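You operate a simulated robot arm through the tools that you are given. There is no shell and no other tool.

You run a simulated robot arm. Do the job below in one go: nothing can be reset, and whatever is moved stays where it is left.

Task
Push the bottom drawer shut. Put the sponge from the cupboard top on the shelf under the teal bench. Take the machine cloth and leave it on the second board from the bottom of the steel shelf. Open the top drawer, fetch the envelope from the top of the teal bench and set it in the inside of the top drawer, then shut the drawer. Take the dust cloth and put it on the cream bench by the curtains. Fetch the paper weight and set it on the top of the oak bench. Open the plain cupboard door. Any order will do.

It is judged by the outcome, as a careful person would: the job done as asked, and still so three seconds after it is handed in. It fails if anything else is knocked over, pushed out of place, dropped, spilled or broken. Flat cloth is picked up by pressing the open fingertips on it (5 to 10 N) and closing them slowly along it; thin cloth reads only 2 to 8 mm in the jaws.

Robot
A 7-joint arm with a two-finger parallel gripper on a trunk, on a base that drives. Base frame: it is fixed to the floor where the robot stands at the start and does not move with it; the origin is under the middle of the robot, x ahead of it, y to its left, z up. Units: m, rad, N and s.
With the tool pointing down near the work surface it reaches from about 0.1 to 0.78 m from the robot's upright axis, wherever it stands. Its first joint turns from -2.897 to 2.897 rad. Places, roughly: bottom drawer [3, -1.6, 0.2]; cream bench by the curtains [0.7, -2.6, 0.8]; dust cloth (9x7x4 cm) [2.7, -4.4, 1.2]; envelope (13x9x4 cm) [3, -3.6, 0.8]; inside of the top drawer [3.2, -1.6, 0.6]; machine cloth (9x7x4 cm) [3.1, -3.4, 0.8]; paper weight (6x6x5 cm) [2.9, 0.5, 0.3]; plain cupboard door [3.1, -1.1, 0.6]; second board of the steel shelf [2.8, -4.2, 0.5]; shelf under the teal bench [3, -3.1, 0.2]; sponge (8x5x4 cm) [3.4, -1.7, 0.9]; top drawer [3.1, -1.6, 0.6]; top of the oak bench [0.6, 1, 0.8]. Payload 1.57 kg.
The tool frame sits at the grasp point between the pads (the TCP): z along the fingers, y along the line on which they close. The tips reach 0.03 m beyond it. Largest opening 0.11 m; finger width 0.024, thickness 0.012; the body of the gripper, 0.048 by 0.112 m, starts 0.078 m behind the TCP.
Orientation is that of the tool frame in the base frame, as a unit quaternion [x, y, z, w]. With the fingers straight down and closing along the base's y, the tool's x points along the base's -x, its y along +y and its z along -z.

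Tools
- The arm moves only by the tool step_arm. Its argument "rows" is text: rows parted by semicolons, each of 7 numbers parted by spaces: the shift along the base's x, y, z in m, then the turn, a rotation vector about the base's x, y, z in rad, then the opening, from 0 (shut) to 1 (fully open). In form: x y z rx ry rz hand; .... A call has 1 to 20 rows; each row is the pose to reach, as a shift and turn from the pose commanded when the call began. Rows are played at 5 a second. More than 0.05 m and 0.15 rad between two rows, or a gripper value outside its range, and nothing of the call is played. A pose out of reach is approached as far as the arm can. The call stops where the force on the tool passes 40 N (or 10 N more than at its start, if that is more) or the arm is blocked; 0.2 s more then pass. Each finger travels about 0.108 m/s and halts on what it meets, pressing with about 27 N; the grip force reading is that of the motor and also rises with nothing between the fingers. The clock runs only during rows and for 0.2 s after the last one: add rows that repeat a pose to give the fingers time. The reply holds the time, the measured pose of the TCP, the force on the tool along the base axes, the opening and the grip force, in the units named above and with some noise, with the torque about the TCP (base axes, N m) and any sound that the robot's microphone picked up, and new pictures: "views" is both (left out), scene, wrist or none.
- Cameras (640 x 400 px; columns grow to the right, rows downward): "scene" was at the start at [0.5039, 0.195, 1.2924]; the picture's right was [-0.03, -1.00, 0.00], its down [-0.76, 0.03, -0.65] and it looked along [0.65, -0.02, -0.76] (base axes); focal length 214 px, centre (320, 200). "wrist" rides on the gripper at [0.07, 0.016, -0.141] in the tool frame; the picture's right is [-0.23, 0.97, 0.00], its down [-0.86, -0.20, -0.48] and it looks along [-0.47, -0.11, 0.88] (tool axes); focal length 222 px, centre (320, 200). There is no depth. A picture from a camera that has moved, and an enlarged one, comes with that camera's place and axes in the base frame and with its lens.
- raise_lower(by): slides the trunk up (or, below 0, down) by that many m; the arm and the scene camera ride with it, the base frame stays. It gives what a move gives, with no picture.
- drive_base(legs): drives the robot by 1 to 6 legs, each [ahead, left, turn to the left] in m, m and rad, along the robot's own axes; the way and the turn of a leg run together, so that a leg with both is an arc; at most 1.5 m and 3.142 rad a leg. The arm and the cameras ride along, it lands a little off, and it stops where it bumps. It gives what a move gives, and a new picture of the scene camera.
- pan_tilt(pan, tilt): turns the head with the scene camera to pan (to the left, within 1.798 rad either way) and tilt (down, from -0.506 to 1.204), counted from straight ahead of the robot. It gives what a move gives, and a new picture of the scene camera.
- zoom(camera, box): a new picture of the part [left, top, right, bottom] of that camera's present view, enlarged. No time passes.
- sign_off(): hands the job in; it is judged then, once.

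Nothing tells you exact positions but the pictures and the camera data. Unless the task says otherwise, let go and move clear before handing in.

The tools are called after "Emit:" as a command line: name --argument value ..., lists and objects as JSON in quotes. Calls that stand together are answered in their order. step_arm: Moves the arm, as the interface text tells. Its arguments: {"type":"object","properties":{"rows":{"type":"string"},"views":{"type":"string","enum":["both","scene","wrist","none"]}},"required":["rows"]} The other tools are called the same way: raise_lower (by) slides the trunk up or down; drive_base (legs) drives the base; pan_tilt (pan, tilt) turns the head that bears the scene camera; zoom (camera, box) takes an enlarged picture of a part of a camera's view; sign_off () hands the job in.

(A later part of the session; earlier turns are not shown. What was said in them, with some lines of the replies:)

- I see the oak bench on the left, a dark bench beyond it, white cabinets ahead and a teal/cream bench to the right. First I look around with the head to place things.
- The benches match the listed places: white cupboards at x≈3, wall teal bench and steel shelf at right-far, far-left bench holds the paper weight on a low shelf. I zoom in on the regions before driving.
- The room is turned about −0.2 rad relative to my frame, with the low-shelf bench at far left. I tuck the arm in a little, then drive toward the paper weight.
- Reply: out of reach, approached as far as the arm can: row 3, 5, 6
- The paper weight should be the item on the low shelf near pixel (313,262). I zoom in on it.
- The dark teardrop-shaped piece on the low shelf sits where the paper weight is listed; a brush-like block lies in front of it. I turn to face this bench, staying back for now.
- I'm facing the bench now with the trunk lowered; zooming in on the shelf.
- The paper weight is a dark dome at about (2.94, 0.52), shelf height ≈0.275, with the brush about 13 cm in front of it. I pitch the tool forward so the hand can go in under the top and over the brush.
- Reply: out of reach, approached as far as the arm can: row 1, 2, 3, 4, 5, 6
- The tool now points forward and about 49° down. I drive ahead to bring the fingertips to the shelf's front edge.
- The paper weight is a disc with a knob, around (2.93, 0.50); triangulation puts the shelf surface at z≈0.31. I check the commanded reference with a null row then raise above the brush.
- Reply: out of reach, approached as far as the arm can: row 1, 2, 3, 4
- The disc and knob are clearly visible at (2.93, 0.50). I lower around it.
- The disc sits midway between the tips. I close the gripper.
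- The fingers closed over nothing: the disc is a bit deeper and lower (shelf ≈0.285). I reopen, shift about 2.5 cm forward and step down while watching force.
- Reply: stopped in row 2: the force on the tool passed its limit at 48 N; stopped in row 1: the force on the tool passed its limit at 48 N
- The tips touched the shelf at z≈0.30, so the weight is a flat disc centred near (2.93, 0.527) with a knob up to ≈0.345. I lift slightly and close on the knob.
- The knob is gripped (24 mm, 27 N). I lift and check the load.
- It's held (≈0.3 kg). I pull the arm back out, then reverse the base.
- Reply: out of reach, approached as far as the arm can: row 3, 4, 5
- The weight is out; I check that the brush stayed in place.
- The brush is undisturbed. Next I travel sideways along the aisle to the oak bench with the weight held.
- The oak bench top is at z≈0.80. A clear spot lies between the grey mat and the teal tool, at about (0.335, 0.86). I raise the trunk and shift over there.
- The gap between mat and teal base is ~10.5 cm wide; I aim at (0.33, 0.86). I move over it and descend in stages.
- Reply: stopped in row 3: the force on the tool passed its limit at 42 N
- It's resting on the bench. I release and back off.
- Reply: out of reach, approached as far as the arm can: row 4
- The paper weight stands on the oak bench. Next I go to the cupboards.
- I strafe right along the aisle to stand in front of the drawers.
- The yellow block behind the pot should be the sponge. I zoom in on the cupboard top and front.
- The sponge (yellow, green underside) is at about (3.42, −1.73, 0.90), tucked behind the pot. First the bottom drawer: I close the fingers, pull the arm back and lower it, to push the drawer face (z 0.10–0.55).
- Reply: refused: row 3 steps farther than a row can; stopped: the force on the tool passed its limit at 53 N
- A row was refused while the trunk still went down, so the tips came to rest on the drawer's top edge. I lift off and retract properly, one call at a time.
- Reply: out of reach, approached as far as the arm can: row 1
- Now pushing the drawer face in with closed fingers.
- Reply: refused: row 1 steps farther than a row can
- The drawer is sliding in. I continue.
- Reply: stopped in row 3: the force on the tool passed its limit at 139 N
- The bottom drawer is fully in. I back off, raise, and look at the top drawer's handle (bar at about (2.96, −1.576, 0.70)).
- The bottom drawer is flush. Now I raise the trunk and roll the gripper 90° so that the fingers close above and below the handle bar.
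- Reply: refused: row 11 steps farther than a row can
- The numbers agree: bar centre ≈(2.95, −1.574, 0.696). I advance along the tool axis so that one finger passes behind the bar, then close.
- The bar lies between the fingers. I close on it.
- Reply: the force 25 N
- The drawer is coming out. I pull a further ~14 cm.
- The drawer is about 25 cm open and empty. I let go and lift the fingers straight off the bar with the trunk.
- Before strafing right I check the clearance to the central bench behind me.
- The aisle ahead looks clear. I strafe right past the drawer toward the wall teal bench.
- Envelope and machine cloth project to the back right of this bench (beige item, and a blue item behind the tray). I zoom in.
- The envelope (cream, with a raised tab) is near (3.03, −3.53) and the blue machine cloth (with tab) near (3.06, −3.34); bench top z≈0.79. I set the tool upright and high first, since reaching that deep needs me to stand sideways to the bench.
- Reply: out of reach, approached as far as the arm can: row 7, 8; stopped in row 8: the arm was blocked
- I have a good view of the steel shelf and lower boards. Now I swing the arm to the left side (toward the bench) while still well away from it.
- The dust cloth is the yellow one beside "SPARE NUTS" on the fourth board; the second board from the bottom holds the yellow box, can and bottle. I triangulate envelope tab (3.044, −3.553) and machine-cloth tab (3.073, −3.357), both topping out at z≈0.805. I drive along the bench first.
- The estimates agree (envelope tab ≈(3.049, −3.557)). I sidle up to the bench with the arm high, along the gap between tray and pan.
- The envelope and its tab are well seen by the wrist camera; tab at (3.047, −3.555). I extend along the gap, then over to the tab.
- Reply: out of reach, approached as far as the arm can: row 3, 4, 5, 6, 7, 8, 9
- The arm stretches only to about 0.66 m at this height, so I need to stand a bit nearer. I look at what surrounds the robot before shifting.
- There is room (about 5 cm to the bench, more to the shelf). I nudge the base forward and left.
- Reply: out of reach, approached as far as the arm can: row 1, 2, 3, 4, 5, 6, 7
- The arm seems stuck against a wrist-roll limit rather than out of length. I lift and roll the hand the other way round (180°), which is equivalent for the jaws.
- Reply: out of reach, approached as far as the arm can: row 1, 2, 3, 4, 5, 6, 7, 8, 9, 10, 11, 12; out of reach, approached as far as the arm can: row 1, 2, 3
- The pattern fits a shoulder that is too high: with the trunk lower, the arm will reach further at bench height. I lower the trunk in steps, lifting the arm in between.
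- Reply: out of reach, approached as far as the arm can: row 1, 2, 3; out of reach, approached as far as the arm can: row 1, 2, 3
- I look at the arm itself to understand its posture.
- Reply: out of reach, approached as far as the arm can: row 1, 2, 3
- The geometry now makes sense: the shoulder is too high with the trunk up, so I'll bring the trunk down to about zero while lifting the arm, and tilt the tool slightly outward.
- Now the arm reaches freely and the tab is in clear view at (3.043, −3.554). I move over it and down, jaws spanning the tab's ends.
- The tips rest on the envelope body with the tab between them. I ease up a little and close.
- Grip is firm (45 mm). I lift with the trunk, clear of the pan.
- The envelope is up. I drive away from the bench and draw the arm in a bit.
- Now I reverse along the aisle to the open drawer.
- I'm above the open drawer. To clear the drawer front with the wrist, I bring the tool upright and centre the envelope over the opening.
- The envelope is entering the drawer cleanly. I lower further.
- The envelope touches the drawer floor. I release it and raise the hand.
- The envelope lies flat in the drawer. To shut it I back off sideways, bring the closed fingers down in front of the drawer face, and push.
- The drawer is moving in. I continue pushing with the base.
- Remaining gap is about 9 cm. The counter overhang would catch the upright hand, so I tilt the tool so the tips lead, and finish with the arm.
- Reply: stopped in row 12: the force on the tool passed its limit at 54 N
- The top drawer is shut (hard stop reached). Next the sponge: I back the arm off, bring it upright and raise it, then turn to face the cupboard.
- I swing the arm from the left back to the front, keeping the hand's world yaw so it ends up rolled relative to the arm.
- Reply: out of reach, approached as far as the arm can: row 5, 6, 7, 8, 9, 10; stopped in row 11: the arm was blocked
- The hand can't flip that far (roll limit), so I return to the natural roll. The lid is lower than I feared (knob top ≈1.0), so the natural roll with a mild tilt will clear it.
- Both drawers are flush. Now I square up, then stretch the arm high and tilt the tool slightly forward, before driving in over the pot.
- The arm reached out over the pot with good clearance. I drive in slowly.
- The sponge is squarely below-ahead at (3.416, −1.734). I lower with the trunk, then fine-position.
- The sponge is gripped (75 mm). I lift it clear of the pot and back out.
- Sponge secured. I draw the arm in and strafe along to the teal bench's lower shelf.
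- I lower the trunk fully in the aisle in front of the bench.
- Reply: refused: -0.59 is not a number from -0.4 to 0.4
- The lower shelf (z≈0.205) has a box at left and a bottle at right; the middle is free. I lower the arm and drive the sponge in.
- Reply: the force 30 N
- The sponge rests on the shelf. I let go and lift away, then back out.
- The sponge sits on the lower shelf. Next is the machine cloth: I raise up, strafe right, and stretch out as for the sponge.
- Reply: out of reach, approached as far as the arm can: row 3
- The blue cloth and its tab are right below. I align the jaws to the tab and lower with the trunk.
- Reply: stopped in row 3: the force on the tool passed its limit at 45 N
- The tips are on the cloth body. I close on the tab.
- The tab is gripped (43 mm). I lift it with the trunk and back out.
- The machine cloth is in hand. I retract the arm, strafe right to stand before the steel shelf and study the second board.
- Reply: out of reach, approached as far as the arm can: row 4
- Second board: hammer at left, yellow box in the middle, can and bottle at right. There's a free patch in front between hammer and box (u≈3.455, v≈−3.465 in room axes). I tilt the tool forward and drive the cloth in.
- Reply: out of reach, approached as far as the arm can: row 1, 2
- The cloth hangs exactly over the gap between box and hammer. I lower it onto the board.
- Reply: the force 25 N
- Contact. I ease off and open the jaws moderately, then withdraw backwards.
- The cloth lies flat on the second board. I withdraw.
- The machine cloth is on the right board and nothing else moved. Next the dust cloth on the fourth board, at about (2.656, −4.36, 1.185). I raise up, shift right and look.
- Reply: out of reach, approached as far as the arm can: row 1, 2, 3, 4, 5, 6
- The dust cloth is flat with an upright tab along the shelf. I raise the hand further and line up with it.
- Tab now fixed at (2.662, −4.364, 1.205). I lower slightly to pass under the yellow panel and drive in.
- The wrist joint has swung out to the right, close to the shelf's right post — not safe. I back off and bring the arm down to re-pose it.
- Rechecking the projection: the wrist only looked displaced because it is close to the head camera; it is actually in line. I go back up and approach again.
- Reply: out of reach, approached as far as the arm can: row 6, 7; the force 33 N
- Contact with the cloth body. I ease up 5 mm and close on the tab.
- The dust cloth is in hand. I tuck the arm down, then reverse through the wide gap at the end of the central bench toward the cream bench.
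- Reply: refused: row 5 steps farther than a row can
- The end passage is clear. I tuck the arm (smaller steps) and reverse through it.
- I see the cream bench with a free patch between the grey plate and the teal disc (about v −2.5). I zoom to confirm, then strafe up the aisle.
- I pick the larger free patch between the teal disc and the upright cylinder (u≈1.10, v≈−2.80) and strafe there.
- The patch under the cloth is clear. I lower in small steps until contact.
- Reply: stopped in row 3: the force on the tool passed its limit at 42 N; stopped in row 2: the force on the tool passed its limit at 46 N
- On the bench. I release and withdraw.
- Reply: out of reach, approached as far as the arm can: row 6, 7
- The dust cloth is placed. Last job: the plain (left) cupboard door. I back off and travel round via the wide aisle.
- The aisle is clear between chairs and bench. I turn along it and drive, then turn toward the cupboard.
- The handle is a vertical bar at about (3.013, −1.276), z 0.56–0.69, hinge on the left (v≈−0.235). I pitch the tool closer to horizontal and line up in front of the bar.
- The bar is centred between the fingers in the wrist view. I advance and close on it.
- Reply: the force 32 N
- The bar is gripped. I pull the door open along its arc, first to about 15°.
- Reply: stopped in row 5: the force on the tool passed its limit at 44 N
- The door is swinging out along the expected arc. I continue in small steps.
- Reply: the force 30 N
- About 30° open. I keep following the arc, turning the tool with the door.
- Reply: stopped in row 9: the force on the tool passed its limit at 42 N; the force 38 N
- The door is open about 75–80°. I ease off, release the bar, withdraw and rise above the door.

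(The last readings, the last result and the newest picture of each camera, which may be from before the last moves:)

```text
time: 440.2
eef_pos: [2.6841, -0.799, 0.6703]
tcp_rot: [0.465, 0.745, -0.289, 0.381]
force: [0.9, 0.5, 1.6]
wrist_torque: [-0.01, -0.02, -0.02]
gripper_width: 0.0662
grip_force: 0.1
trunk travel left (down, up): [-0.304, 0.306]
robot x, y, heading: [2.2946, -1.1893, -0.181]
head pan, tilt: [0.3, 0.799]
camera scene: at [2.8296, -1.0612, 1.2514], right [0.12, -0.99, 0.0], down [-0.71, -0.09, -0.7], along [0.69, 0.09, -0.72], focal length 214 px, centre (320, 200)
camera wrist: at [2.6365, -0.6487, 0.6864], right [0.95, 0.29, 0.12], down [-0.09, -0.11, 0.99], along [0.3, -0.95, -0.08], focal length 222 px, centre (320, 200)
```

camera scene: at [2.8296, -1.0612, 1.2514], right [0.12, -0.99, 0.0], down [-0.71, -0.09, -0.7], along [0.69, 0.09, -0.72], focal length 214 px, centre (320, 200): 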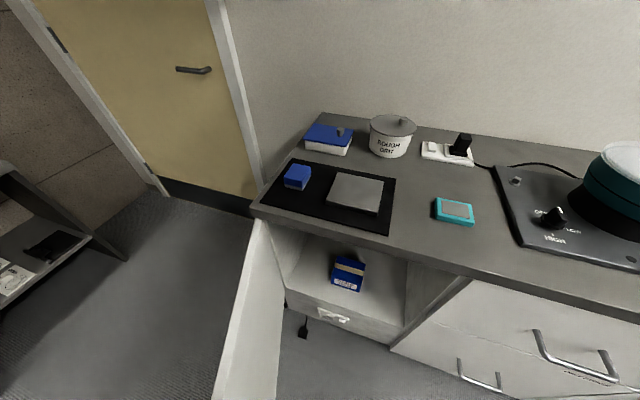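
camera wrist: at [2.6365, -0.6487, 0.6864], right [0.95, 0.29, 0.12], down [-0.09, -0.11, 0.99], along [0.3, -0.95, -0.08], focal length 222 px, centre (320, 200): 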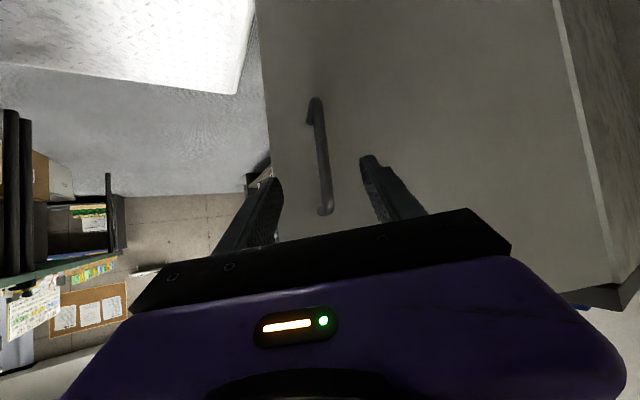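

Emit:
raise_lower --by 0.3

Emit:
drive_base --legs '[[-0.06, -0.5, 0]]'

Emit:
pan_tilt --pan 0.5 --tilt 0.7

```text
time: 443.2
eef_pos: [2.6851, -0.7994, 0.9708]
tcp_rot: [0.463, 0.747, -0.287, 0.381]
force: [-0.9, 0.0, -1.0]
wrist_torque: [0.01, -0.01, -0.01]
gripper_width: 0.0661
grip_force: 0.2
trunk travel left (down, up): [-0.604, 0.006]
robot x, y, heading: [2.2931, -1.1889, -0.182]
head pan, tilt: [0.3, 0.799]
```

```text
time: 446.1
eef_pos: [2.5398, -1.2789, 0.9699]
tcp_rot: [0.469, 0.743, -0.29, 0.38]
force: [0.0, 0.2, 0.3]
wrist_torque: [-0.01, -0.02, 0.0]
gripper_width: 0.0659
grip_force: 0.1
trunk travel left (down, up): [-0.604, 0.006]
robot x, y, heading: [2.1448, -1.6654, -0.199]
head pan, tilt: [0.3, 0.799]
camera scene: at [2.6804, -1.5455, 1.5514], right [0.1, -0.99, 0.0], down [-0.71, -0.08, -0.7], along [0.69, 0.07, -0.72], focal length 214 px, centre (320, 200)
```

scene: 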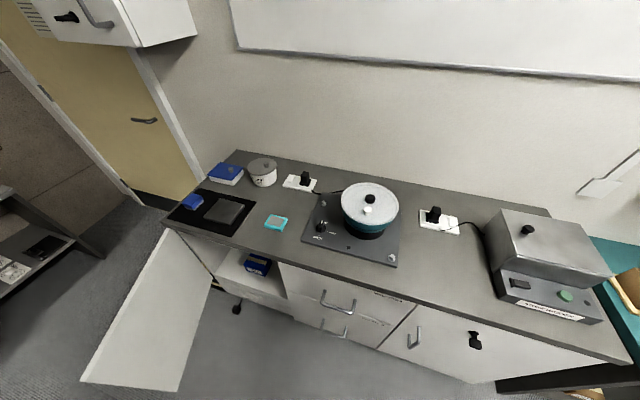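

```text
time: 446.9
eef_pos: [2.5398, -1.28, 0.9699]
tcp_rot: [0.47, 0.742, -0.291, 0.38]
force: [-0.5, -0.1, -0.4]
wrist_torque: [0.0, -0.01, 0.02]
gripper_width: 0.0659
grip_force: 0.0
trunk travel left (down, up): [-0.604, 0.006]
robot x, y, heading: [2.1426, -1.6644, -0.196]
head pan, tilt: [0.499, 0.7]
camera scene: at [2.6811, -1.5287, 1.5597], right [0.3, -0.95, 0.0], down [-0.61, -0.19, -0.76], along [0.73, 0.23, -0.64], focal length 214 px, centre (320, 200)
```

scene: 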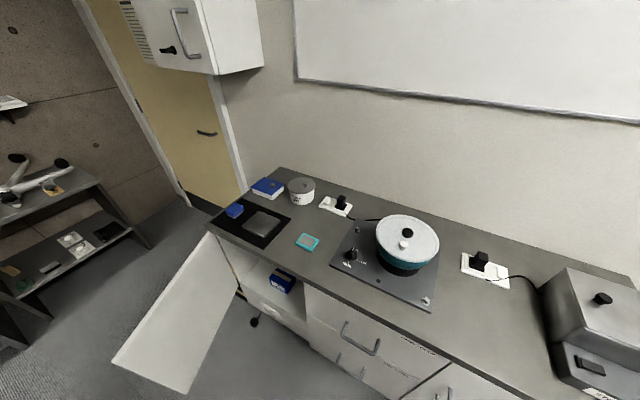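

The door stands wide open. I check that both drawers are still flush.

Emit:
zoom --camera "scene" --box '[200, 230, 456, 400]'

Emit:
pan_tilt --pan 0.2 --tilt 1.0

```text
2.35 times, centred on (328, 315) of scene
camera zoom: at [2.6811, -1.5287, 1.5597], right [0.3, -0.95, 0.0], down [-0.61, -0.19, -0.76], along [0.73, 0.23, -0.64], focal length 505 px, centre (301, -71)
```

zoom: 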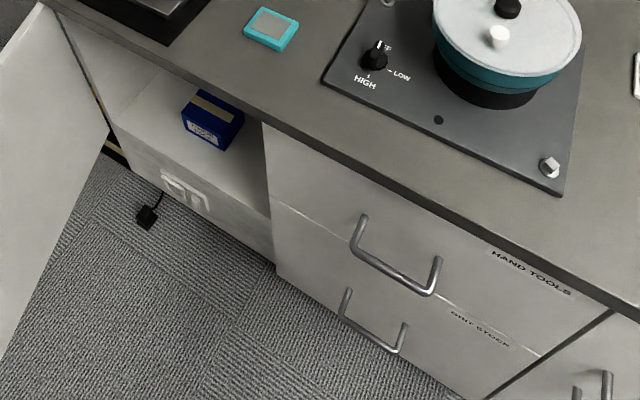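

```text
time: 447.6
eef_pos: [2.5394, -1.2799, 0.9703]
tcp_rot: [0.471, 0.742, -0.291, 0.379]
force: [0.5, 0.0, -0.1]
wrist_torque: [0.01, -0.02, 0.0]
gripper_width: 0.0661
grip_force: 0.0
trunk travel left (down, up): [-0.604, 0.006]
robot x, y, heading: [2.1446, -1.6622, -0.194]
head pan, tilt: [0.201, 1.0]
camera scene: at [2.6698, -1.5536, 1.5364], right [0.01, -1.0, 0.0], down [-0.84, -0.01, -0.54], along [0.54, 0.0, -0.84], focal length 214 px, centre (320, 200)
```

scene: 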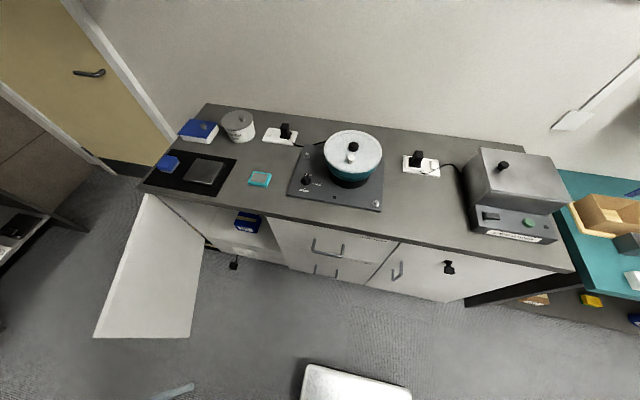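

Every item is in place. The drawers are flush, the plain door is open, and the weight, sponge, envelope and both cloths are where they belong. The gripper is empty and clear, so I hand in the job.

Emit:
sign_off

```text
The job is handed in.
```

I finished all seven parts of the job and handed it in. The result of the judging hasn't come back to me.

- **Bottom drawer:** I pushed it shut to its stop, and it sits flush with the front.
- **Sponge:** it's on the shelf under the teal bench, between the box and the bottle.
- **Machine cloth:** it lies flat on the second board from the bottom of the steel shelf, in the gap between the hammer and the yellow box.
- **Envelope:** it's flat inside the top drawer, which I then shut. It sits flush.
- **Dust cloth:** it's on the cream bench by the curtains, between the teal disc and the upright cylinder.
- **Paper weight:** it stands on the top of the oak bench, between the grey mat and the teal tool. I haven't had a close look at it since placing it.
- **Plain cupboard door:** it's open to about 75–80°.

**Contact along the way:**
- While I was getting ready to close the bottom drawer, the fingertips came down on its top edge at about 53 N. I lifted off, and the drawer then closed normally.
- The paper weight may have touched the brush on the low shelf as I drew it out. In the pictures afterwards the brush was within about 1.5 cm of where it had been, which is about as closely as I could measure.

I saw nothing else knocked over or out of place in the later views. The gripper ended empty and clear of everything.
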